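You operate a simulated robot arm through the tools that you are given. There is no shell and no other tool. Be economical: measure what you need, move in short steps, check, and stop when the job is done.

Carry out the task below with a simulated two-armed robot. There is one attempt and no reset: what you move stays moved.

JOB
Brush the fluff off the sofa arm, pack the brush in the red bag and zip it.
Fine: the arm by the garment rail, use the brush with the top grip; shut the lid, then one hand holds the bag still while the other runs the zip shut. Set down upright: brush with a top grip. What is to be rubbed or washed off counts as gone when no trace of it is left.

The check looks at the end state, three seconds after you hand in, the way a careful person would. Anything else that was tipped, shoved, dropped, spilled or broken makes it a failure. Lids that push on must go on centred and level and be pressed home; caps that screw on are set level and turned clockwise until they are tight.

ROBOT AND FRAMES
Two 6-joint arms with two-finger parallel grippers on one trunk, on a base that drives. Base frame: it is fixed to the floor where the robot stands at the start and does not move with it; the origin is under the middle of the robot, x ahead of it, y to its left, z up. Readings come in mm, rad, newtons and seconds.
The left shoulder is at the start at [60, 187, 897], the right one opposite. With the tool pointing down near the work surface each hand reaches from about 100 to 580 mm from the robot's upright axis, wherever it stands, measured 20 degrees to its own side. Places, roughly: lid of the blue zip bag [600, 300, 300]; lid of the red zip bag [600, -300, 600]; red zip bag [500, -300, 500]; red zip bag (22x15x12 cm) [500, -300, 500]; sofa arm by the garment rail fluff [200, -700, 600]; zip of the blue zip bag [400, 200, 300]. Payload 1.57 kg a hand.
The tool frame of a hand sits at the grasp point between the pads (the TCP): z along the fingers, y along the line on which they close. The tips reach 30 mm beyond it. Largest opening 110 mm; finger width 24, thickness 12; the body of the gripper, 48 by 112 mm, starts 78 mm behind the TCP.
Orientation is that of the tool frame in the base frame, as a unit quaternion [x, y, z, w]. With the fingers straight down and closing along the base's y, the tool's x points along the base's -x, its y along +y and its z along -z.

CONTROLS
- The arms move only by the tool send_rows. It takes "left_steps", "right_steps" or both (then of equal length, played together; a hand with none holds still); each is a list of rows, each a list of 7 numbers: the shift along the base's x, y, z in units of 200 mm (1.0 is 200 mm), then the turn, a rotation vector about the base's x, y, z in units of 120 degrees (1.0 is 120 degrees), then the gripper command, from -1 (fully open) to 1 (shut), values between in proportion. In form: [[x, y, z, rx, ry, rz, claw], ...]. A call has 1 to 10 rows; each row is the pose to reach, as a shift and turn from the pose commanded when the call began. A call with a number of a shift or a turn outside -1 to 1 is refused whole. Each row takes 0.2 s and may step no farther than 50 mm and 0.15 rad from the row before; otherwise, or with a gripper value out of range, the whole call is refused. A pose out of reach is approached as far as the arm can. The call stops where the force on the tool passes 90 N (or 10 N more than at its start, if that is more) or the arm is blocked; 0.2 s more then pass. The fingers move at their own pace (about 153 mm/s each) and stop on an object; they squeeze with about 43 N. The grip force told is the motor's: it shows also when the fingers shut on nothing. Time passes only in rows, and 0.2 s behind the last, so rows that repeat a pose let the fingers close. The reply holds the time, the measured pose of the TCP, the force on the tool along the base axes, the opening and the grip force, in the units named above and with some noise, with the torque about the TCP (base axes, N m) and any sound that the robot's microphone picked up.
- Cameras (640 x 400 px; columns grow to the right, rows downward): "scene" is now at [0.6, -26.5, 1422.5]; the picture's right is [-0.41, -0.91, 0.00], its down [-0.81, 0.37, -0.45] and it looks along [0.41, -0.18, -0.89] (base axes); focal length 248 px, centre (320, 200). "left" rides on the left gripper at [70, -16, -141] in its tool frame; the picture's right is [0.23, 0.97, 0.00], its down [-0.86, 0.20, -0.48] and it looks along [-0.47, 0.11, 0.88] (tool axes); focal length 222 px, centre (320, 200). "right" rides on the right gripper at [70, 16, -141] in its tool frame; the picture's right is [-0.23, 0.97, 0.00], its down [-0.86, -0.20, -0.48] and it looks along [-0.47, -0.11, 0.88] (tool axes); focal length 222 px, centre (320, 200). There is no depth. A picture from a camera that has moved, and an enlarged one, comes with that camera's place and axes in the base frame and with its lens.
- capture(camera): a new picture of that camera. No time passes.
- lift_body(by): slides the trunk up (or, below 0, down) by that many mm; the arms and the scene camera ride with it, the base frame stays. It gives what a move gives, with no picture.
- drive_base(legs): drives the robot by 1 to 6 legs, each [ahead, left, turn to the left] in mm, mm and rad, along the robot's own axes; the way and the turn of a leg run together, so that a leg with both is an arc; at most 1500 mm and 3.142 rad a leg. The arms and the cameras ride along, it lands a little off, and it stops where it bumps. It gives what a move gives.
- head_to(pan, tilt): turns the head with the scene camera to pan (to the left, within 1.501 rad either way) and tilt (down, from -0.506 to 1.204), counted from straight ahead of the robot. It gives what a move gives.
- inspect(camera, box): a new picture of the part [left, top, right, bottom] of that camera's present view, enlarged. No time passes.
- hand_in(): hands the job in; it is judged then, once.

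Work in short steps. Places have to be worked out from the pictures, the camera data and where the tool is seen: move nearer, look again, correct. Check each grasp and each placing, and mend what went wrong. You have 120 turns and 108 pictures in all, those below and enlarged ones among them. Open the grippers and draw the arms clear of the work before you hand the job in, unless the task says otherwise; then end with one line.

The tools are called after ">>>" by a JSON object that holds its "api" and its "payload". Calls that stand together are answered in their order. send_rows: Moves the arms, as the interface text tells. Its arguments: {"type":"object","properties":{"left_steps":{"type":"array","items":{"type":"array","items":{"type":"number"}}},"right_steps":{"type":"array","items":{"type":"array","items":{"type":"number"}}}},"required":[]} The other tools are called the same way: lift_body (by) slides the trunk up or down; drive_base (legs) drives the base; head_to (pan, tilt) turns the head that bears the scene camera; capture (camera) takes a picture; inspect (camera, box) takes an enlarged picture of a part of a camera's view; hand_in () hands the job in.

At the start:

```text
time_s: 0.0
left_ee_pos: [406.7, -18.5, 929.5]
left_orientation: [-0.001, 1.0, 0.001, 0.0]
left_ft_force: [0.0, -0.6, 0.7]
left_wrist_torque: [-0.03, -0.01, 0.01]
left_grip_width: 110.0
left_gripper_force: 0.0
right_ee_pos: [290.5, -369.9, 891.7]
right_orientation: [0.0, 1.0, 0.0, 0.0]
right_ft_force: [-0.6, 0.1, -0.3]
right_wrist_torque: [0.0, -0.02, -0.01]
right_grip_width: 110.0
right_gripper_force: 0.0
trunk travel left (down, up): [-525.0, 465.0]
robot x, y, heading: [1.4, -2.6, 0.003]
head pan, tilt: [-0.426, 1.107]
```

scene: 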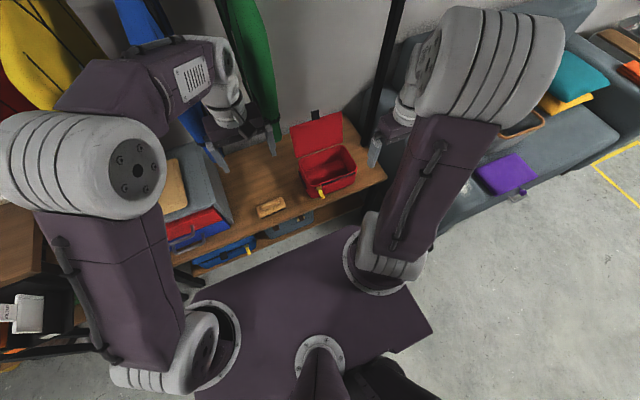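
right: 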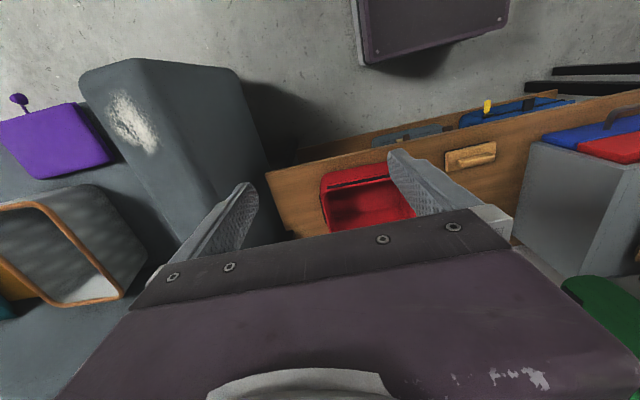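
left: 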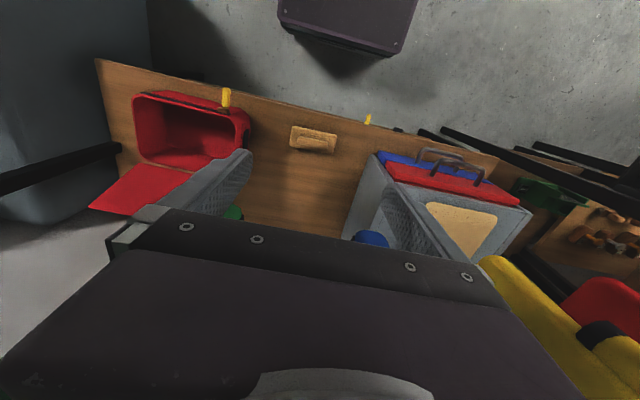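

The brush appears to lie on the wooden shelf beside the open red bag, and the fluff on the grey sofa arm to the right. I enlarge these regions for measurement.

>>> {"api": "inspect", "payload": {"camera": "scene", "box": [220, 100, 400, 240]}}

>>> {"api": "inspect", "payload": {"camera": "left", "box": [80, 50, 400, 250]}}

>>> {"api": "inspect", "payload": {"camera": "right", "box": [60, 40, 560, 300]}}

```text
2.86 times, centred on (310, 170) of scene
camera zoom: at [0.6, -26.5, 1422.5], right [-0.41, -0.91, 0.0], down [-0.81, 0.37, -0.45], along [0.41, -0.18, -0.89], focal length 708 px, centre (349, 286)
```

zoom: 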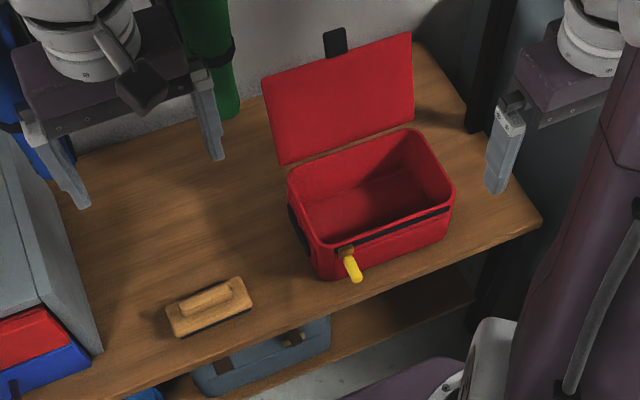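

```text
2.00 times, centred on (240, 150) of left
camera zoom: at [335.1, -34.6, 1071.0], right [-0.23, 0.97, 0.0], down [0.86, 0.2, 0.48], along [0.47, 0.11, -0.88], focal length 444 px, centre (480, 300)
```

zoom: 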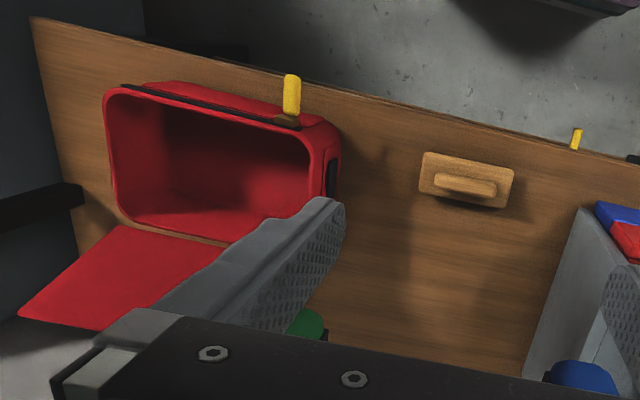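

```text
1.28 times, centred on (310, 170) of right
camera zoom: at [221.9, -353.9, 1031.8], right [0.23, 0.97, 0.0], down [0.86, -0.2, 0.48], along [0.47, -0.11, -0.88], focal length 284 px, centre (333, 238)
```

zoom: 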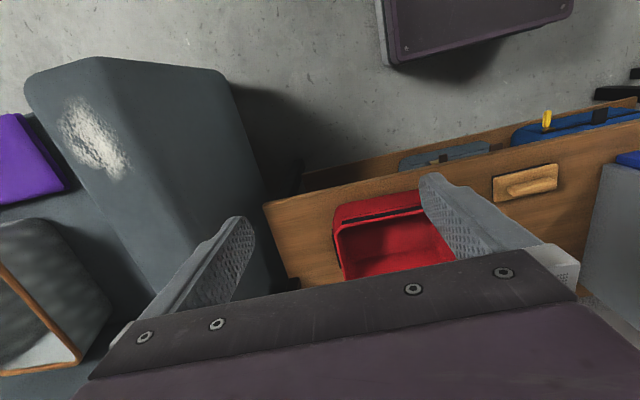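

Triangulating: brush handle about (476,-21,521), zip tag about (440,-217,576), fluff about (210,-707,600). I move the left arm back out of the way and turn the right gripper by 90° so that it closes across the handle.

>>> {"api": "send_rows", "payload": {"left_steps": [[-0.1, 0.1, 0, 0, 0, 0, -1], [-0.2, 0.2, 0, 0, 0, 0, -1], [-0.3, 0.3, 0, 0, 0, 0, -1], [-0.4, 0.4, 0, 0, 0, 0, -1], [-0.5, 0.5, 0, 0, 0, 0, -1], [-0.6, 0.6, 0, 0, 0, 0, -1], [-0.7, 0.7, 0, 0, 0, 0, -1], [-0.7, 0.8, 0, 0, 0, 0, -1], [-0.7, 0.9, 0, 0, 0, 0, -1], [-0.7, 1.0, 0, 0, 0, 0, -1]], "right_steps": [[0, 0, 0, 0, 0, 0.07, -1], [0, 0, 0, 0, 0, 0.14, -1], [0, 0, 0, 0, 0, 0.21, -1], [0, 0, 0, 0, 0, 0.28, -1], [0, 0, 0, 0, 0, 0.35, -1], [0, 0, 0, 0, 0, 0.42, -1], [0, 0, 0, 0, 0, 0.49, -1], [0, 0, 0, 0, 0, 0.56, -1], [0, 0, 0, 0, 0, 0.63, -1], [0, 0, 0, 0, 0, 0.7, -1]]}}

```text
time_s: 2.2
left_ee_pos: [265.8, 182.1, 929.4]
left_orientation: [0.0, 1.0, 0.001, 0.0]
left_ft_force: [-0.8, 0.1, -0.2]
left_wrist_torque: [-0.04, -0.02, -0.02]
left_grip_width: 109.7
left_gripper_force: 0.0
right_ee_pos: [291.0, -368.8, 891.4]
right_orientation: [-0.67, 0.742, 0.001, 0.0]
right_ft_force: [0.2, -0.8, 0.2]
right_wrist_torque: [-0.01, -0.04, -0.03]
right_grip_width: 110.3
right_gripper_force: 0.0
trunk travel left (down, up): [-525.0, 465.0]
robot x, y, heading: [2.5, 1.5, 0.003]
head pan, tilt: [-0.426, 1.107]
```

Right turn worked. Next the right hand goes toward the brush, finishing the turn.

>>> {"api": "send_rows", "payload": {"right_steps": [[0.13, 0.15, 0, 0, 0, 0.05, -1], [0.26, 0.3, 0, 0, 0, 0.05, -1], [0.4, 0.45, 0, 0, 0, 0.05, -1], [0.53, 0.6, 0, 0, 0, 0.05, -1], [0.66, 0.75, 0, 0, 0, 0.05, -1], [0.8, 0.88, 0, 0, 0, 0.05, -1], [0.92, 1.0, 0, 0, 0, 0.05, -1], [0.92, 1.0, -0.2, 0, 0, 0.05, -0.6], [0.92, 1.0, -0.4, 0, 0, 0.05, -0.3], [0.92, 1.0, -0.6, 0, 0, 0.05, -0.2]]}}

>>> {"api": "capture", "payload": {"camera": "right"}}

>>> {"api": "capture", "payload": {"camera": "scene"}}

```text
time_s: 4.4
left_ee_pos: [266.0, 180.9, 928.5]
left_orientation: [0.0, 1.0, 0.0, -0.001]
left_ft_force: [0.4, 0.0, 0.3]
left_wrist_torque: [-0.02, 0.03, -0.02]
left_grip_width: 110.1
left_gripper_force: 0.0
right_ee_pos: [476.5, -170.7, 771.5]
right_orientation: [-0.707, 0.707, 0.001, 0.0]
right_ft_force: [0.2, -0.4, -0.8]
right_wrist_torque: [0.01, 0.0, -0.02]
right_grip_width: 66.0
right_gripper_force: 0.1
trunk travel left (down, up): [-525.0, 465.0]
robot x, y, heading: [-0.7, 1.8, 0.002]
head pan, tilt: [-0.426, 1.107]
```

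```text
101 pictures are left
camera right: at [460.1, -241.1, 911.7], right [-0.97, 0.23, 0.0], down [0.2, 0.85, 0.48], along [0.11, 0.47, -0.88], focal length 222 px, centre (320, 200)
```

right: 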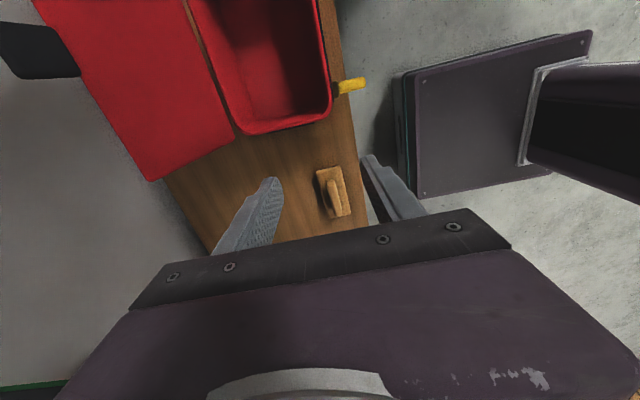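

```text
100 pictures are left
camera scene: at [1.5, -26.7, 1422.6], right [-0.41, -0.91, 0.0], down [-0.81, 0.37, -0.45], along [0.41, -0.18, -0.89], focal length 248 px, centre (320, 200)
```

scene: 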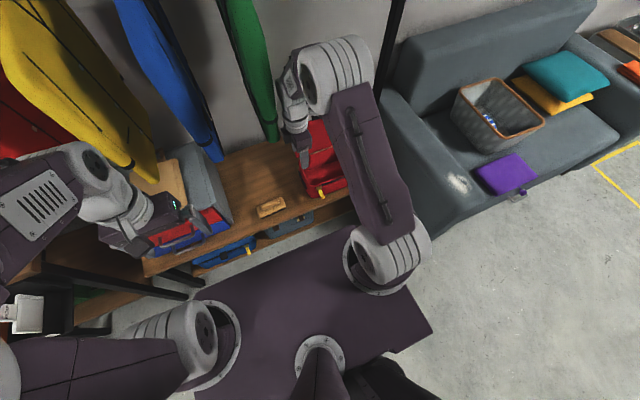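

Brush handle at about (480,-30). I go above it at z≈640 with the grip opened a bit, then look.

>>> {"api": "send_rows", "payload": {"right_steps": [[0, 0.2, 0, 0, 0, 0, -0.2], [0, 0.4, 0, 0, 0, 0, -0.2], [0, 0.6, 0, 0, 0, 0, -0.2], [0.01, 0.7, -0.1, 0, 0, 0, -0.2], [0.01, 0.7, -0.3, 0, 0, 0, -0.2], [0.01, 0.7, -0.5, 0, 0, 0, -0.2], [0.01, 0.7, -0.65, 0, 0, 0, -0.2]]}}

>>> {"api": "inspect", "payload": {"camera": "right", "box": [200, 80, 440, 230]}}

>>> {"api": "inspect", "payload": {"camera": "scene", "box": [220, 130, 380, 230]}}

```text
time_s: 6.0
left_ee_pos: [265.2, 180.9, 929.0]
left_orientation: [0.001, 1.0, 0.0, 0.0]
left_ft_force: [-0.2, 0.0, 0.1]
left_wrist_torque: [0.0, -0.01, -0.02]
left_grip_width: 110.0
left_gripper_force: 0.1
right_ee_pos: [476.2, -30.1, 641.4]
right_orientation: [0.707, -0.707, 0.0, 0.0]
right_ft_force: [0.6, -0.1, 0.2]
right_wrist_torque: [0.01, 0.02, -0.01]
right_grip_width: 66.0
right_gripper_force: 0.1
trunk travel left (down, up): [-525.0, 465.0]
robot x, y, heading: [-0.4, 1.9, 0.003]
head pan, tilt: [-0.426, 1.107]
```

```text
2.67 times, centred on (320, 155) of right
camera zoom: at [462.5, -100.1, 782.1], right [-0.97, 0.23, 0.0], down [0.2, 0.85, 0.48], along [0.11, 0.47, -0.88], focal length 592 px, centre (320, 320)
```

zoom: 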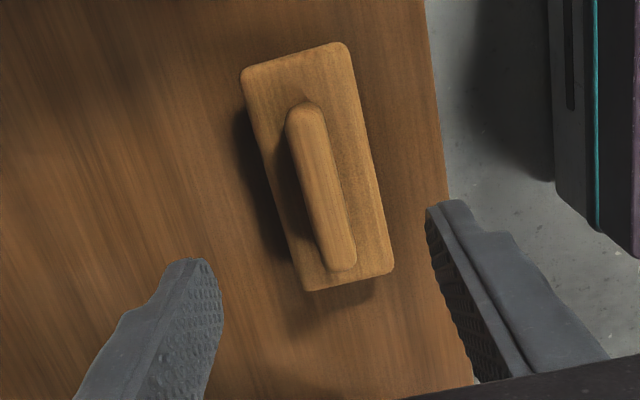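

```text
4.00 times, centred on (300, 180) of scene
camera zoom: at [1.1, -26.4, 1422.6], right [-0.41, -0.91, 0.0], down [-0.81, 0.37, -0.45], along [0.41, -0.18, -0.89], focal length 991 px, centre (400, 280)
```

zoom: 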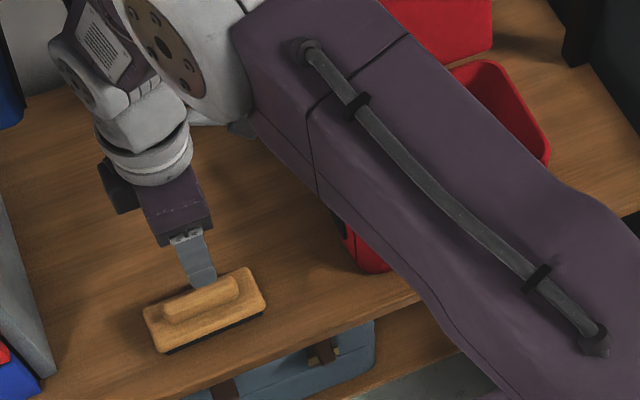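

Handle centre works out at (479,-24), aligned with y. I descend to z≈545, then check the height of the tips against the handle.

>>> {"api": "send_rows", "payload": {"right_steps": [[0.012, 0.03, -0.2, 0, 0, 0, -0.2], [0.012, 0.03, -0.4, 0, 0, 0, -0.2], [0.012, 0.03, -0.48, 0, 0, 0, -0.2]]}}

>>> {"api": "capture", "payload": {"camera": "right"}}

>>> {"api": "inspect", "payload": {"camera": "scene", "box": [230, 170, 310, 220]}}

```text
time_s: 6.8
left_ee_pos: [265.8, 181.5, 929.1]
left_orientation: [0.0, 1.0, 0.0, 0.001]
left_ft_force: [0.4, -0.1, 0.1]
left_wrist_torque: [0.03, 0.03, -0.01]
left_grip_width: 110.2
left_gripper_force: 0.1
right_ee_pos: [479.9, -22.4, 545.3]
right_orientation: [-0.707, 0.708, 0.001, 0.0]
right_ft_force: [-0.3, 0.3, -0.2]
right_wrist_torque: [0.05, 0.03, -0.01]
right_grip_width: 65.8
right_gripper_force: 0.0
trunk travel left (down, up): [-525.0, 465.0]
robot x, y, heading: [-0.7, -3.7, 0.001]
head pan, tilt: [-0.426, 1.107]
```

```text
97 pictures are left
camera right: at [464.1, -93.8, 686.4], right [-0.97, 0.23, 0.0], down [0.2, 0.86, 0.48], along [0.11, 0.47, -0.88], focal length 222 px, centre (320, 200)
```

right: 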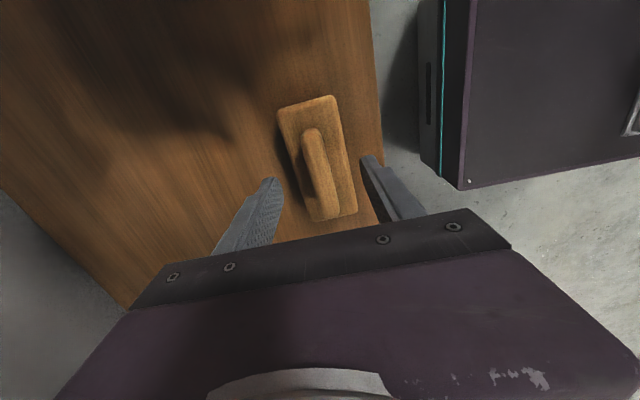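

```text
8.00 times, centred on (270, 195) of scene
camera zoom: at [0.8, -26.2, 1422.6], right [-0.41, -0.91, 0.0], down [-0.81, 0.37, -0.45], along [0.41, -0.18, -0.89], focal length 1983 px, centre (720, 240)
```

zoom: 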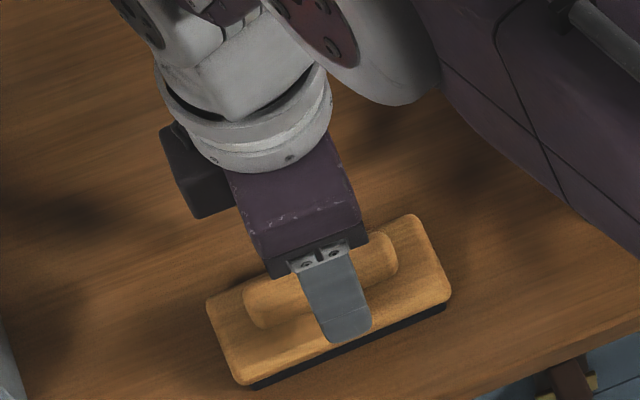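

The tips look just above the brush body, but the height is uncertain; the left wrist camera gives another angle.

>>> {"api": "inspect", "payload": {"camera": "left", "box": [100, 20, 340, 170]}}

```text
2.67 times, centred on (220, 95) of left
camera zoom: at [194.9, 165.0, 1070.7], right [-0.23, 0.97, 0.0], down [0.86, 0.2, 0.48], along [0.47, 0.11, -0.88], focal length 592 px, centre (587, 480)
```

zoom: 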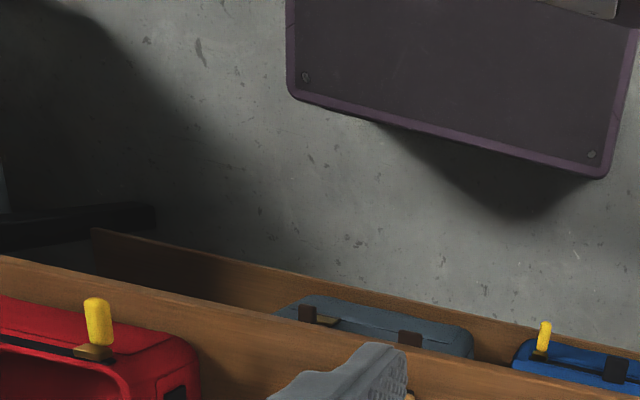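

I look at the part lower down, where the brush and right fingers are.

>>> {"api": "inspect", "payload": {"camera": "left", "box": [180, 120, 340, 220]}}

```text
4.00 times, centred on (260, 170) of left
camera zoom: at [194.9, 165.0, 1070.7], right [-0.23, 0.97, 0.0], down [0.86, 0.2, 0.48], along [0.47, 0.11, -0.88], focal length 888 px, centre (560, 320)
```

zoom: 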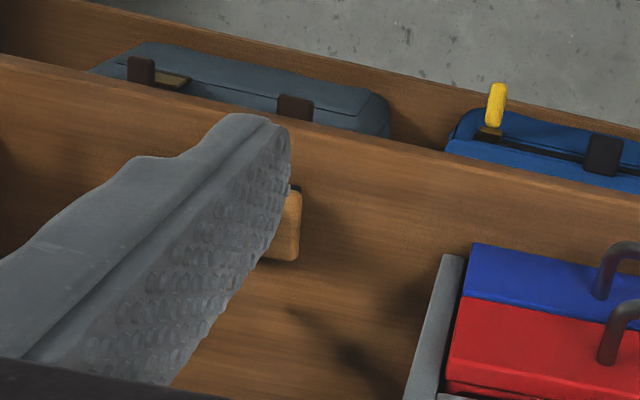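

The body top triangulates to z≈477 with the handle top near 495, so I lower to TCP z≈513.

>>> {"api": "send_rows", "payload": {"right_steps": [[0, 0, -0.08, 0, 0, 0, -0.2], [0, 0, -0.16, 0, 0, 0, -0.2], [0, 0, -0.16, 0, 0, 0, -0.2]]}}

>>> {"api": "inspect", "payload": {"camera": "right", "box": [200, 80, 440, 230]}}

>>> {"api": "inspect", "payload": {"camera": "scene", "box": [230, 170, 310, 220]}}

```text
time_s: 7.6
left_ee_pos: [265.3, 181.4, 928.9]
left_orientation: [0.0, 1.0, 0.0, 0.0]
left_ft_force: [1.1, -0.4, 0.1]
left_wrist_torque: [0.01, -0.02, 0.0]
left_grip_width: 110.1
left_gripper_force: 0.0
right_ee_pos: [479.5, -23.6, 514.1]
right_orientation: [-0.707, 0.707, 0.0, 0.0]
right_ft_force: [-0.5, 0.3, 0.3]
right_wrist_torque: [0.01, 0.0, -0.01]
right_grip_width: 65.7
right_gripper_force: 0.1
trunk travel left (down, up): [-525.0, 465.0]
robot x, y, heading: [1.3, 0.6, -0.002]
head pan, tilt: [-0.426, 1.107]
```

```text
2.67 times, centred on (320, 155) of right
camera zoom: at [463.8, -93.7, 654.5], right [-0.97, 0.23, 0.0], down [0.2, 0.86, 0.48], along [0.11, 0.47, -0.88], focal length 592 px, centre (320, 320)
```

zoom: 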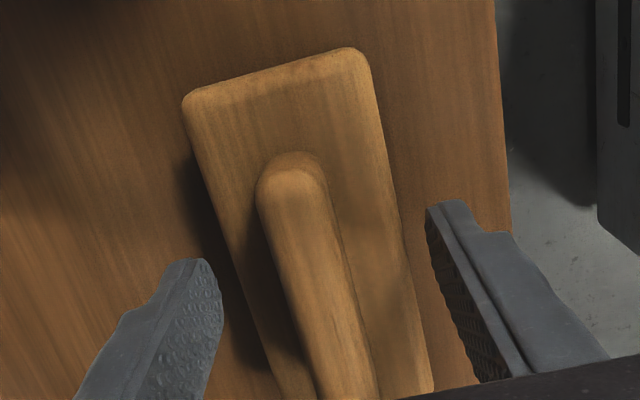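

```text
8.00 times, centred on (270, 195) of scene
camera zoom: at [0.5, -26.3, 1422.6], right [-0.41, -0.91, 0.0], down [-0.81, 0.37, -0.45], along [0.41, -0.18, -0.89], focal length 1983 px, centre (720, 240)
```

zoom: 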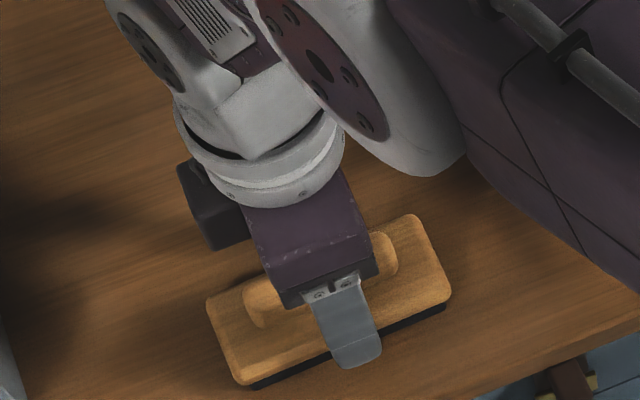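

Height estimates disagree (body top 477–498), so I raise slightly to TCP z≈522 and close; the closing width will tell handle (~20) from body (~47).

>>> {"api": "send_rows", "payload": {"right_steps": [[0, 0, 0.04, 0, 0, 0, 0.0], [0, 0, 0.04, 0, 0, 0, 0.3], [0, 0, 0.04, 0, 0, 0, 0.6], [0, 0, 0.04, 0, 0, 0, 0.8], [0, 0, 0.04, 0, 0, 0, 0.8]]}}

>>> {"api": "inspect", "payload": {"camera": "right", "box": [200, 80, 440, 230]}}

```text
time_s: 8.8
left_ee_pos: [263.9, 180.2, 928.7]
left_orientation: [0.0, 1.0, 0.0, 0.0]
left_ft_force: [-0.2, 1.1, 0.5]
left_wrist_torque: [-0.01, -0.02, 0.0]
left_grip_width: 110.0
left_gripper_force: 0.0
right_ee_pos: [479.5, -24.0, 521.8]
right_orientation: [0.707, -0.707, -0.001, 0.0]
right_ft_force: [-0.1, 0.1, 0.8]
right_wrist_torque: [-0.04, 0.01, 0.05]
right_grip_width: 16.9
right_gripper_force: 32.5
trunk travel left (down, up): [-525.0, 465.0]
robot x, y, heading: [1.1, -2.4, 0.0]
head pan, tilt: [-0.426, 1.107]
```

```text
2.67 times, centred on (320, 155) of right
camera zoom: at [464.1, -93.8, 662.5], right [-0.97, 0.23, 0.0], down [0.2, 0.86, 0.48], along [0.11, 0.47, -0.88], focal length 592 px, centre (320, 320)
```

zoom: 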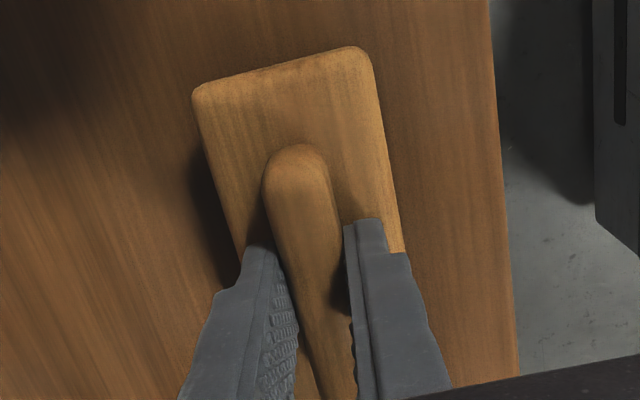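

It holds the handle (16.9 mm, 32 N). I open slightly and feel for the body top to get as deep a grip as possible.

>>> {"api": "send_rows", "payload": {"right_steps": [[0, 0, 0, 0, 0, 0, 0.4], [0, 0, 0, 0, 0, 0, 0.4], [0, 0, -0.015, 0, 0, 0, 0.4], [0, 0, -0.03, 0, 0, 0, 0.4]]}}

```text
time_s: 9.8
left_ee_pos: [263.7, 180.6, 931.6]
left_orientation: [-0.001, 1.0, 0.0, 0.001]
left_ft_force: [0.0, -0.3, -0.8]
left_wrist_torque: [0.0, 0.01, -0.02]
left_grip_width: 110.0
left_gripper_force: 0.0
right_ee_pos: [479.9, -23.2, 518.5]
right_orientation: [-0.707, 0.707, -0.001, 0.001]
right_ft_force: [-3.4, -2.0, 20.9]
right_wrist_torque: [-0.1, 0.38, 0.06]
right_grip_width: 33.8
right_gripper_force: 0.5
trunk travel left (down, up): [-525.0, 465.0]
robot x, y, heading: [4.6, -0.3, 0.002]
head pan, tilt: [-0.426, 1.107]
```

Contact: body top is at z≈489. I back off to 520 and close firmly, then lift a little.

>>> {"api": "send_rows", "payload": {"right_steps": [[0, 0, 0.02, 0, 0, 0, 0.4], [0, 0, 0.02, 0, 0, 0, 0.8], [0, 0, 0.02, 0, 0, 0, 1], [0, 0, 0.02, 0, 0, 0, 1], [0, 0, 0.06, 0, 0, 0, 1], [0, 0, 0.2, 0, 0, 0, 1]]}}

>>> {"api": "capture", "payload": {"camera": "right"}}

>>> {"api": "inspect", "payload": {"camera": "scene", "box": [220, 120, 380, 220]}}

```text
time_s: 11.2
left_ee_pos: [265.1, 181.5, 928.8]
left_orientation: [0.0, 1.0, 0.0, -0.001]
left_ft_force: [-0.3, -0.2, 0.1]
left_wrist_torque: [0.03, -0.01, 0.0]
left_grip_width: 110.0
left_gripper_force: 0.1
right_ee_pos: [479.1, -22.7, 555.8]
right_orientation: [-0.707, 0.707, 0.0, 0.0]
right_ft_force: [-0.4, -0.2, -0.9]
right_wrist_torque: [-0.03, 0.0, -0.03]
right_grip_width: 17.3
right_gripper_force: 32.1
trunk travel left (down, up): [-525.0, 465.0]
robot x, y, heading: [4.9, -0.3, -0.0]
head pan, tilt: [-0.426, 1.107]
```

```text
90 pictures are left
camera right: at [463.9, -93.8, 695.7], right [-0.97, 0.23, 0.0], down [0.2, 0.86, 0.48], along [0.11, 0.47, -0.88], focal length 222 px, centre (320, 200)
```

right: 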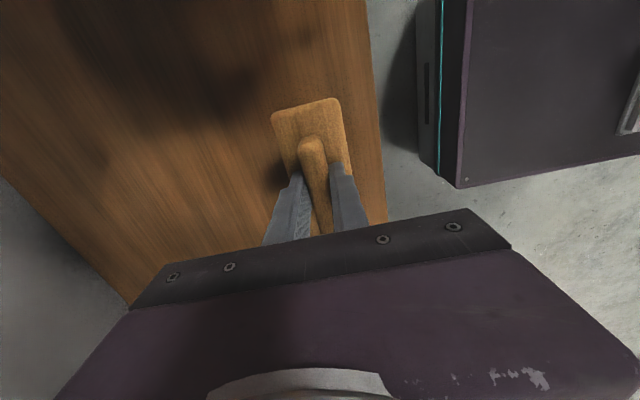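

```text
4.00 times, centred on (300, 170) of scene
camera zoom: at [0.1, -26.2, 1422.5], right [-0.41, -0.91, 0.0], down [-0.81, 0.37, -0.45], along [0.41, -0.18, -0.89], focal length 991 px, centre (400, 320)
```

zoom: 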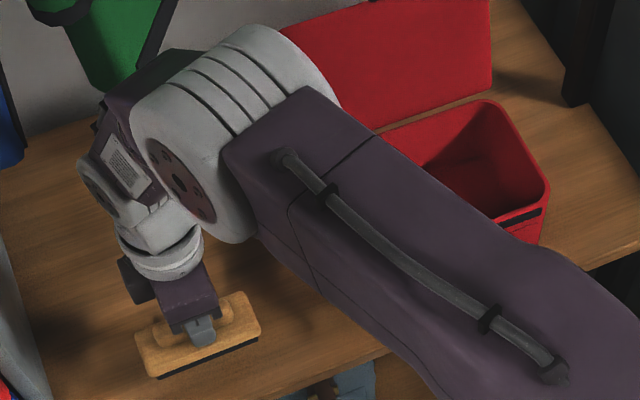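

Brush is lifted and firm. I raise it to z≈755 and draw it back before driving.

>>> {"api": "send_rows", "payload": {"right_steps": [[0, 0, 0.2, 0, 0, 0, 1], [0, 0, 0.4, 0, 0, 0, 1], [0, 0, 0.6, 0, 0, 0, 1], [0, 0, 0.8, 0, 0, 0, 1], [0, 0, 1.0, 0, 0, 0, 1], [-0.1, -0.15, 1.0, 0, 0, 0, 1], [-0.2, -0.3, 1.0, 0, 0, 0, 1], [-0.3, -0.45, 1.0, 0, 0, 0, 1], [-0.4, -0.6, 1.0, 0, 0, 0, 1], [-0.45, -0.8, 1.0, 0, 0, 0, 1]]}}

>>> {"api": "drive_base", "payload": {"legs": [[-260, 0, 0], [0, -520, 0]]}}

>>> {"api": "capture", "payload": {"camera": "scene"}}

>>> {"api": "capture", "payload": {"camera": "right"}}

```text
time_s: 13.4
left_ee_pos: [266.4, 179.5, 929.2]
left_orientation: [0.001, 1.0, 0.002, -0.001]
left_ft_force: [-0.4, 0.5, 0.2]
left_wrist_torque: [0.0, -0.01, 0.0]
left_grip_width: 110.0
left_gripper_force: 0.1
right_ee_pos: [388.8, -188.4, 753.4]
right_orientation: [-0.706, 0.708, 0.002, -0.001]
right_ft_force: [-16.1, -1.1, -41.4]
right_wrist_torque: [-0.04, 0.2, 0.07]
right_grip_width: 17.3
right_gripper_force: 32.2
trunk travel left (down, up): [-525.0, 465.0]
robot x, y, heading: [0.6, 0.1, 0.003]
head pan, tilt: [-0.426, 1.107]
```

```text
time_s: 17.9
left_ee_pos: [6.0, -340.9, 929.1]
left_orientation: [0.0, 1.0, 0.0, 0.001]
left_ft_force: [0.3, 0.0, 0.2]
left_wrist_torque: [0.02, 0.01, -0.03]
left_grip_width: 109.9
left_gripper_force: 0.1
right_ee_pos: [130.3, -705.7, 755.2]
right_orientation: [-0.707, 0.707, -0.001, 0.0]
right_ft_force: [-0.8, -0.1, -0.7]
right_wrist_torque: [-0.02, -0.01, 0.0]
right_grip_width: 17.3
right_gripper_force: 32.4
trunk travel left (down, up): [-525.0, 465.0]
robot x, y, heading: [-259.7, -522.2, 0.001]
head pan, tilt: [-0.426, 1.107]
```

```text
88 pictures are left
camera scene: at [-259.9, -548.3, 1422.5], right [-0.41, -0.91, 0.0], down [-0.81, 0.37, -0.45], along [0.41, -0.18, -0.89], focal length 248 px, centre (320, 200)
```

scene: 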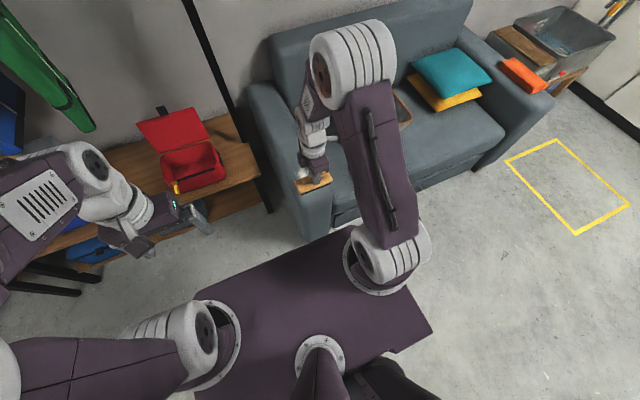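

```text
87 pictures are left
camera right: at [114.1, -776.2, 895.6], right [-0.97, 0.23, 0.0], down [0.2, 0.85, 0.48], along [0.11, 0.47, -0.88], focal length 222 px, centre (320, 200)
```

right: 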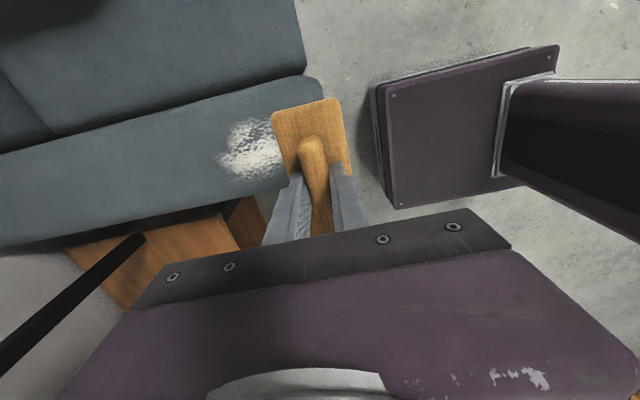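

The fluff spans about x 180–276, y −752…−669 on the arm top at z≈593. I move the brush over it and descend to just above.

>>> {"api": "send_rows", "payload": {"right_steps": [[0.16, -0.01, 0, 0, 0, 0, 1], [0.32, -0.02, 0, 0, 0, 0, 1], [0.48, -0.03, 0, 0, 0, 0, 1], [0.48, -0.03, -0.15, 0, 0, 0, 1], [0.48, -0.03, -0.3, 0, 0, 0, 1], [0.48, -0.03, -0.38, 0, 0, 0, 1]]}}

>>> {"api": "capture", "payload": {"camera": "right"}}

>>> {"api": "inspect", "payload": {"camera": "scene", "box": [240, 120, 400, 220]}}

```text
time_s: 19.3
left_ee_pos: [5.9, -340.2, 930.2]
left_orientation: [0.0, 1.0, 0.0, 0.0]
left_ft_force: [0.3, 0.3, -0.3]
left_wrist_torque: [0.0, 0.01, 0.0]
left_grip_width: 110.0
left_gripper_force: 0.1
right_ee_pos: [225.9, -710.2, 678.7]
right_orientation: [-0.707, 0.707, 0.0, 0.0]
right_ft_force: [0.8, -0.2, -2.5]
right_wrist_torque: [0.0, -0.01, 0.0]
right_grip_width: 17.4
right_gripper_force: 32.2
trunk travel left (down, up): [-525.0, 465.0]
robot x, y, heading: [-260.0, -522.4, -0.002]
head pan, tilt: [-0.426, 1.107]
```

```text
86 pictures are left
camera right: at [210.2, -781.1, 819.3], right [-0.97, 0.23, 0.0], down [0.2, 0.85, 0.48], along [0.11, 0.47, -0.88], focal length 222 px, centre (320, 200)
```

right: 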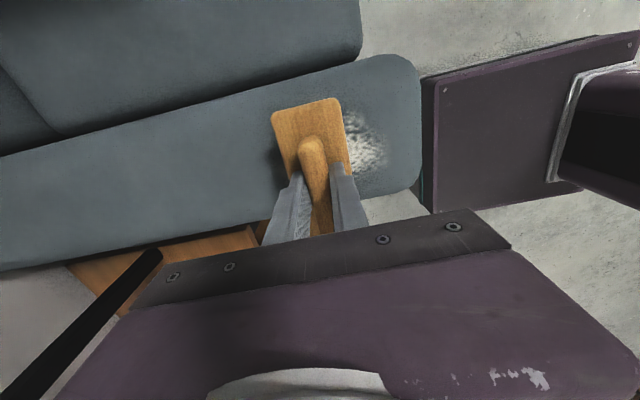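

```text
4.00 times, centred on (320, 170) of scene
camera zoom: at [-259.7, -547.8, 1422.6], right [-0.41, -0.91, 0.0], down [-0.81, 0.37, -0.45], along [0.41, -0.18, -0.89], focal length 991 px, centre (320, 320)
```

zoom: 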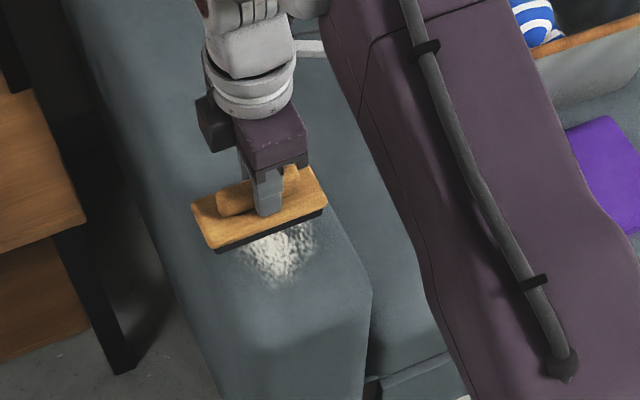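

I lower gradually to sense contact.

>>> {"api": "send_rows", "payload": {"right_steps": [[0, 0, -0.04, 0, 0, 0, 1], [0, 0, -0.08, 0, 0, 0, 1], [0, 0, -0.1, 0, 0, 0, 1]]}}

>>> {"api": "inspect", "payload": {"camera": "scene", "box": [240, 120, 400, 220]}}

```text
time_s: 20.1
left_ee_pos: [4.6, -339.0, 929.4]
left_orientation: [0.0, 1.0, 0.0, 0.001]
left_ft_force: [-0.6, 0.1, -0.3]
left_wrist_torque: [-0.04, -0.02, 0.03]
left_grip_width: 110.0
left_gripper_force: 0.2
right_ee_pos: [226.0, -711.7, 660.0]
right_orientation: [-0.707, 0.708, 0.0, 0.0]
right_ft_force: [-0.2, -0.4, -1.3]
right_wrist_torque: [0.0, -0.02, -0.03]
right_grip_width: 17.4
right_gripper_force: 32.1
trunk travel left (down, up): [-525.0, 465.0]
robot x, y, heading: [-262.3, -519.1, 0.001]
head pan, tilt: [-0.426, 1.107]
```

```text
4.00 times, centred on (320, 170) of scene
camera zoom: at [-259.7, -547.8, 1422.6], right [-0.41, -0.91, 0.0], down [-0.81, 0.37, -0.45], along [0.41, -0.18, -0.89], focal length 991 px, centre (320, 320)
```

zoom: 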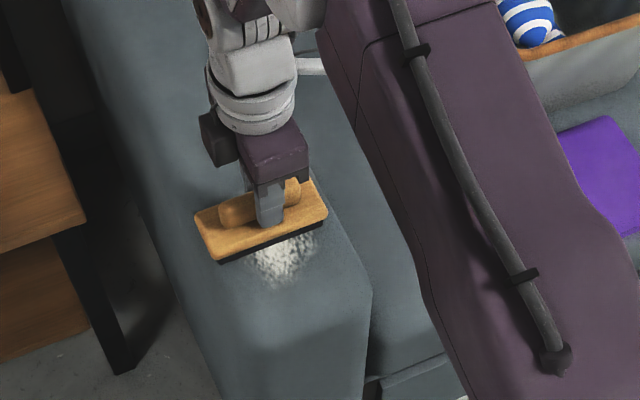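

>>> {"api": "send_rows", "payload": {"right_steps": [[0, 0, -0.02, 0, 0, 0, 1], [0, 0, -0.04, 0, 0, 0, 1], [0, 0, -0.04, 0, 0, 0, 1]]}}

```text
time_s: 20.9
left_ee_pos: [-0.8, -338.6, 931.7]
left_orientation: [0.002, 1.0, -0.001, 0.004]
left_ft_force: [0.3, 0.2, 0.0]
left_wrist_torque: [-0.03, -0.03, -0.05]
left_grip_width: 110.1
left_gripper_force: 0.0
right_ee_pos: [225.1, -711.4, 657.9]
right_orientation: [-0.707, 0.707, -0.006, 0.005]
right_ft_force: [1.4, -7.9, 65.6]
right_wrist_torque: [-0.02, 1.0, -0.01]
right_grip_width: 17.4
right_gripper_force: 32.6
trunk travel left (down, up): [-525.0, 465.0]
robot x, y, heading: [-258.7, -523.4, -0.005]
head pan, tilt: [-0.426, 1.107]
```

Contact is at z≈658.5 (65 N, too hard). I ease to light pressure and sweep along the arm over the patch.

>>> {"api": "send_rows", "payload": {"right_steps": [[0, 0, 0.022, 0, 0, 0, 1], [0.1, 0, 0.022, 0, 0, 0, 1], [0.2, 0, 0.022, 0, 0, 0, 1], [0.27, 0, 0.022, 0, 0, 0, 1], [0.15, 0, 0.022, 0, 0, 0, 1], [0.03, 0, 0.022, 0, 0, 0, 1], [-0.09, 0, 0.022, 0, 0, 0, 1], [-0.2, 0, 0.022, 0, 0, 0, 1], [-0.3, 0, 0.022, 0, 0, 0, 1], [-0.35, 0, 0.022, 0, 0, 0, 1]]}}

>>> {"api": "inspect", "payload": {"camera": "scene", "box": [240, 120, 400, 220]}}

>>> {"api": "capture", "payload": {"camera": "right"}}

```text
time_s: 23.1
left_ee_pos: [4.1, -338.4, 929.2]
left_orientation: [0.0, 1.0, -0.001, 0.0]
left_ft_force: [-0.2, -0.7, 0.4]
left_wrist_torque: [-0.02, -0.02, -0.04]
left_grip_width: 109.6
left_gripper_force: 0.0
right_ee_pos: [159.1, -711.6, 657.5]
right_orientation: [-0.707, 0.708, -0.005, 0.003]
right_ft_force: [21.2, -0.3, 39.1]
right_wrist_torque: [0.21, -0.3, -0.14]
right_grip_width: 17.4
right_gripper_force: 32.4
trunk travel left (down, up): [-525.0, 465.0]
robot x, y, heading: [-259.7, -519.6, 0.001]
head pan, tilt: [-0.426, 1.107]
```

```text
4.00 times, centred on (320, 170) of scene
camera zoom: at [-261.3, -545.7, 1422.7], right [-0.41, -0.91, 0.0], down [-0.81, 0.37, -0.45], along [0.41, -0.19, -0.89], focal length 991 px, centre (320, 320)
```

zoom: 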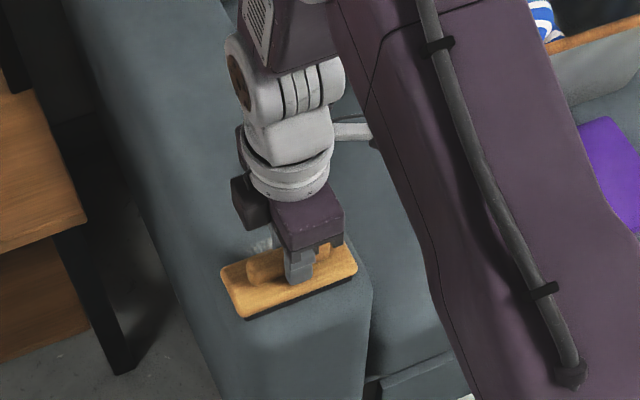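

```text
82 pictures are left
camera right: at [141.7, -780.8, 798.5], right [-0.97, 0.23, -0.01], down [0.19, 0.86, 0.48], along [0.12, 0.46, -0.88], focal length 222 px, centre (320, 200)
```

right: 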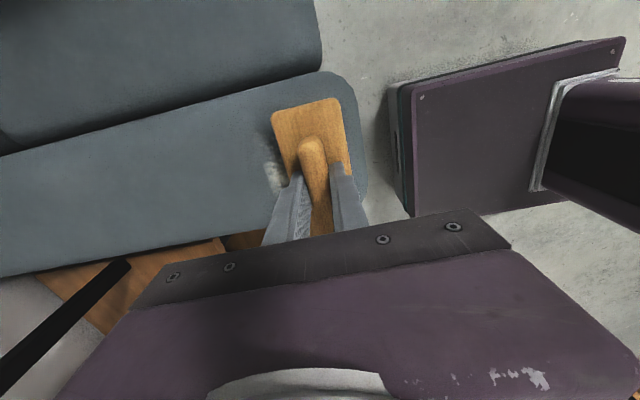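

One sweep removed most; a small remnant remains near (208,-716). I sweep back and forth again with slight sideways offsets.

>>> {"api": "send_rows", "payload": {"right_steps": [[0.15, 0, 0, 0, 0, 0, 1], [0.3, 0, 0, 0, 0, 0, 1], [0.45, 0, 0, 0, 0, 0, 1], [0.6, 0, 0, 0, 0, 0, 1], [0.6, 0.08, 0, 0, 0, 0, 1], [0.45, 0.08, 0, 0, 0, 0, 1], [0.3, 0.08, 0, 0, 0, 0, 1], [0.15, 0.08, 0, 0, 0, 0, 1], [0, 0.08, 0, 0, 0, 0, 1], [0, 0, 0, 0, 0, 0, 1]]}}

>>> {"api": "send_rows", "payload": {"right_steps": [[0, -0.08, 0, 0, 0, 0, 1], [0.15, -0.08, 0, 0, 0, 0, 1], [0.3, -0.08, 0, 0, 0, 0, 1], [0.45, -0.08, 0, 0, 0, 0, 1], [0.6, -0.08, 0, 0, 0, 0, 1], [0.6, 0, 0.1, 0, 0, 0, 1], [0.6, 0, 0.3, 0, 0, 0, 1], [0.6, 0, 0.5, 0, 0, 0, 1], [0.4, 0, 0.5, 0, 0, 0, 1]]}}

>>> {"api": "inspect", "payload": {"camera": "scene", "box": [240, 120, 400, 220]}}

>>> {"api": "capture", "payload": {"camera": "right"}}

```text
time_s: 25.3
left_ee_pos: [2.6, -335.6, 929.2]
left_orientation: [0.001, 1.0, -0.002, 0.002]
left_ft_force: [-0.6, 0.8, 0.4]
left_wrist_torque: [0.02, 0.0, -0.03]
left_grip_width: 110.2
left_gripper_force: 0.0
right_ee_pos: [155.0, -706.5, 657.8]
right_orientation: [0.708, -0.707, 0.003, 0.0]
right_ft_force: [8.7, 26.8, 42.8]
right_wrist_torque: [1.08, -0.05, -0.22]
right_grip_width: 17.3
right_gripper_force: 32.9
trunk travel left (down, up): [-525.0, 465.0]
robot x, y, heading: [-261.9, -521.3, 0.0]
head pan, tilt: [-0.426, 1.107]
```

```text
time_s: 27.3
left_ee_pos: [2.8, -340.3, 929.5]
left_orientation: [-0.001, 1.0, 0.0, 0.001]
left_ft_force: [0.0, -0.1, 0.2]
left_wrist_torque: [-0.02, -0.01, -0.03]
left_grip_width: 110.3
left_gripper_force: 0.1
right_ee_pos: [233.0, -711.1, 755.6]
right_orientation: [0.707, -0.707, 0.0, -0.001]
right_ft_force: [-0.1, 0.2, -1.9]
right_wrist_torque: [-0.01, 0.01, -0.01]
right_grip_width: 17.3
right_gripper_force: 32.3
trunk travel left (down, up): [-525.0, 465.0]
robot x, y, heading: [-259.6, -524.1, -0.0]
head pan, tilt: [-0.426, 1.107]
```

```text
4.00 times, centred on (320, 170) of scene
camera zoom: at [-262.0, -547.7, 1422.5], right [-0.41, -0.91, 0.0], down [-0.81, 0.37, -0.45], along [0.41, -0.18, -0.89], focal length 991 px, centre (320, 320)
```

zoom: 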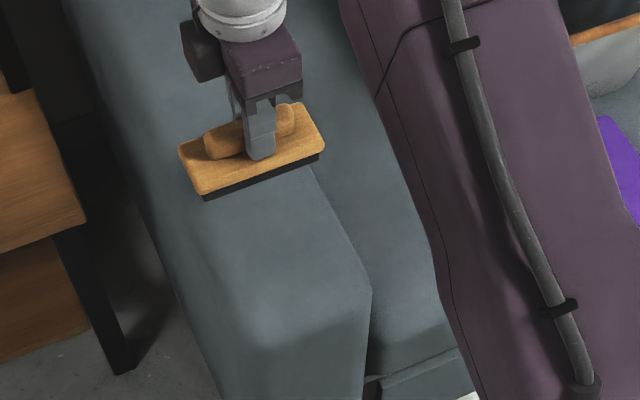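

```text
80 pictures are left
camera right: at [217.2, -781.4, 896.8], right [-0.97, 0.23, 0.0], down [0.2, 0.86, 0.48], along [0.11, 0.47, -0.88], focal length 222 px, centre (320, 200)
```

right: 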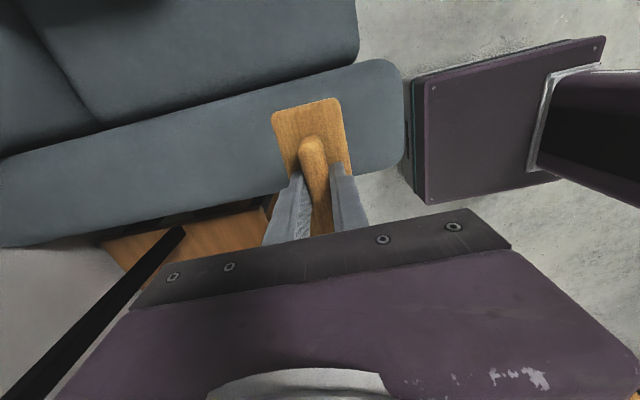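

The visible part is clean. I draw the hand back to see the part hidden behind it.

>>> {"api": "send_rows", "payload": {"right_steps": [[-0.2, 0, 0, 0, 0, 0, 1], [-0.4, 0, 0.1, 0, 0, 0, 1], [-0.6, 0.1, 0.2, 0, 0, 0, 1], [-0.7, 0.2, 0.2, 0, 0, 0, 1]]}}

>>> {"api": "inspect", "payload": {"camera": "right", "box": [140, 80, 380, 230]}}

>>> {"api": "inspect", "payload": {"camera": "scene", "box": [240, 100, 400, 200]}}

```text
time_s: 28.3
left_ee_pos: [4.1, -339.6, 929.4]
left_orientation: [-0.001, 1.0, 0.001, 0.0]
left_ft_force: [-0.2, -0.5, 0.1]
left_wrist_torque: [0.01, -0.01, 0.01]
left_grip_width: 110.1
left_gripper_force: 0.0
right_ee_pos: [94.9, -671.4, 795.9]
right_orientation: [0.707, -0.707, 0.0, -0.001]
right_ft_force: [-0.2, 0.7, -1.4]
right_wrist_torque: [-0.03, 0.01, -0.01]
right_grip_width: 17.0
right_gripper_force: 32.3
trunk travel left (down, up): [-525.0, 465.0]
robot x, y, heading: [-261.0, -520.6, -0.001]
head pan, tilt: [-0.426, 1.107]
```

```text
2.67 times, centred on (260, 155) of right
camera zoom: at [79.3, -741.1, 936.0], right [-0.97, 0.23, 0.0], down [0.2, 0.85, 0.48], along [0.11, 0.47, -0.88], focal length 592 px, centre (480, 320)
```

zoom: 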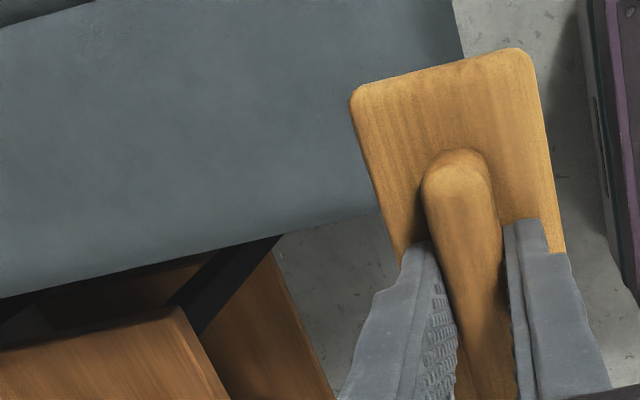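

```text
4.00 times, centred on (320, 150) of scene
camera zoom: at [-259.9, -547.5, 1422.5], right [-0.41, -0.91, 0.0], down [-0.81, 0.37, -0.45], along [0.41, -0.19, -0.89], focal length 991 px, centre (320, 400)
```

zoom: 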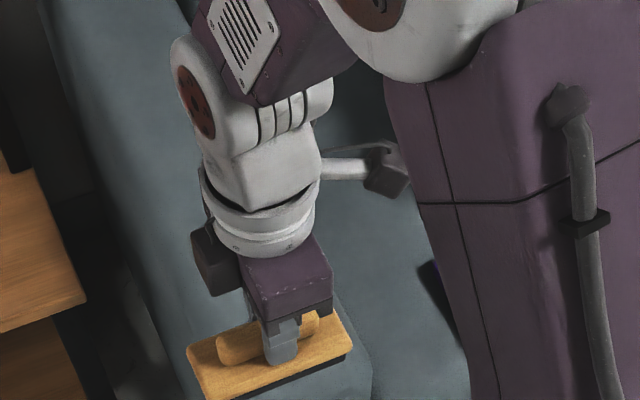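

The arm is clean. I drive back in front of the red bag: first sideways, then partly ahead, and look.

>>> {"api": "drive_base", "payload": {"legs": [[0, 215, 0], [250, 0, 0]]}}

>>> {"api": "capture", "payload": {"camera": "scene"}}

>>> {"api": "capture", "payload": {"camera": "left"}}

```text
time_s: 31.4
left_ee_pos: [254.7, -125.1, 929.3]
left_orientation: [0.001, 1.0, 0.0, 0.0]
left_ft_force: [-0.1, 0.0, -0.7]
left_wrist_torque: [0.0, 0.01, 0.02]
left_grip_width: 110.0
left_gripper_force: 0.0
right_ee_pos: [344.2, -456.2, 794.4]
right_orientation: [-0.707, 0.707, -0.001, 0.0]
right_ft_force: [-1.5, 0.0, -0.9]
right_wrist_torque: [0.0, 0.03, -0.01]
right_grip_width: 17.3
right_gripper_force: 32.2
trunk travel left (down, up): [-525.0, 465.0]
robot x, y, heading: [-13.2, -305.6, 0.003]
head pan, tilt: [-0.426, 1.107]
```

```text
77 pictures are left
camera scene: at [-9.8, -333.1, 1422.5], right [-0.41, -0.91, 0.0], down [-0.81, 0.37, -0.45], along [0.41, -0.18, -0.89], focal length 248 px, centre (320, 200)
```

scene: 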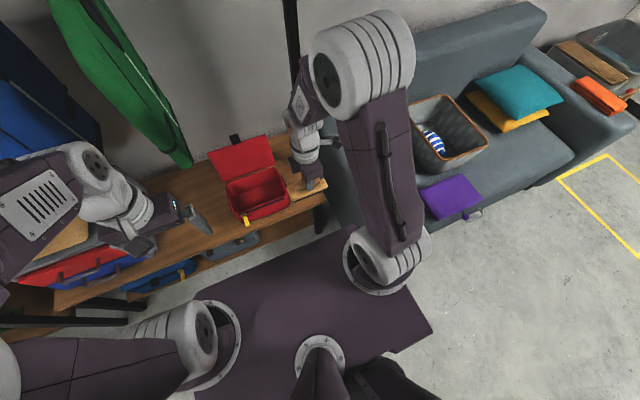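

```text
76 pictures are left
camera left: at [184.2, -142.0, 1070.6], right [-0.23, 0.97, 0.0], down [0.86, 0.2, 0.48], along [0.47, 0.11, -0.88], focal length 222 px, centre (320, 200)
```

left: 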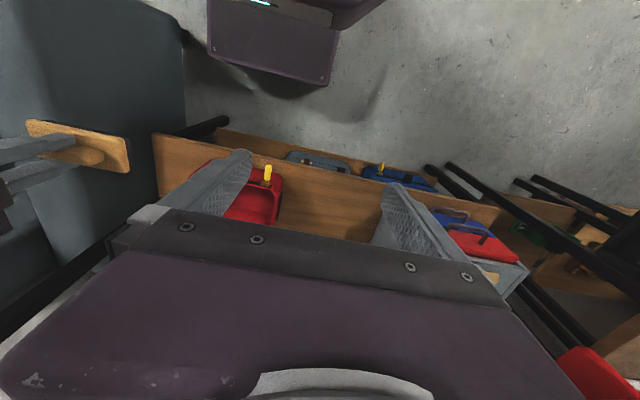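

I aim the head straight at the bag to measure its corners.

>>> {"api": "head_to", "payload": {"pan": 0.0, "tilt": 1.0}}

>>> {"api": "capture", "payload": {"camera": "scene"}}

>>> {"api": "inspect", "payload": {"camera": "scene", "box": [240, 120, 400, 220]}}

```text
time_s: 32.3
left_ee_pos: [253.9, -124.8, 929.3]
left_orientation: [0.002, 1.0, -0.001, 0.0]
left_ft_force: [0.1, 0.0, -0.6]
left_wrist_torque: [0.04, 0.02, 0.0]
left_grip_width: 110.0
left_gripper_force: 0.1
right_ee_pos: [343.7, -456.7, 795.4]
right_orientation: [-0.707, 0.708, 0.0, 0.0]
right_ft_force: [-0.4, 0.7, -1.5]
right_wrist_torque: [-0.01, 0.01, 0.03]
right_grip_width: 17.5
right_gripper_force: 32.4
trunk travel left (down, up): [-525.0, 465.0]
robot x, y, heading: [-9.5, -307.9, 0.003]
head pan, tilt: [0.0, 1.0]
```

```text
75 pictures are left
camera scene: at [1.9, -307.3, 1429.6], right [0.0, -1.0, 0.0], down [-0.84, 0.0, -0.54], along [0.54, 0.0, -0.84], focal length 248 px, centre (320, 200)
```

scene: 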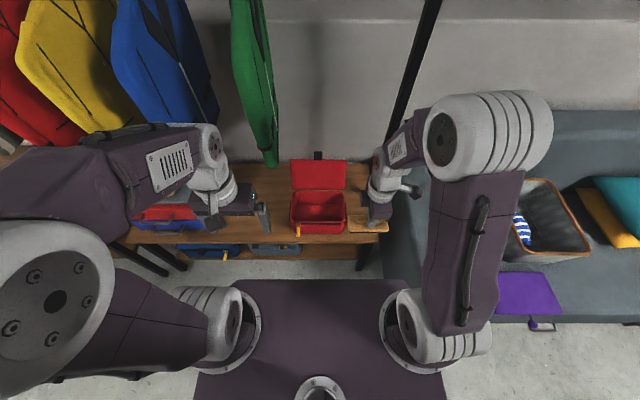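

```text
4.00 times, centred on (320, 170) of scene
camera zoom: at [1.9, -307.3, 1429.6], right [0.0, -1.0, 0.0], down [-0.84, 0.0, -0.54], along [0.54, 0.0, -0.84], focal length 991 px, centre (320, 320)
```

zoom: 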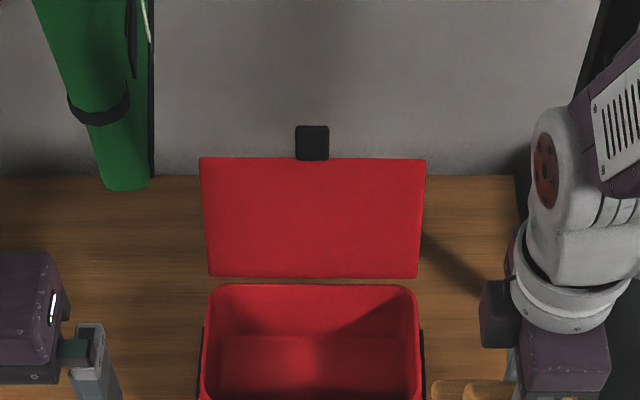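

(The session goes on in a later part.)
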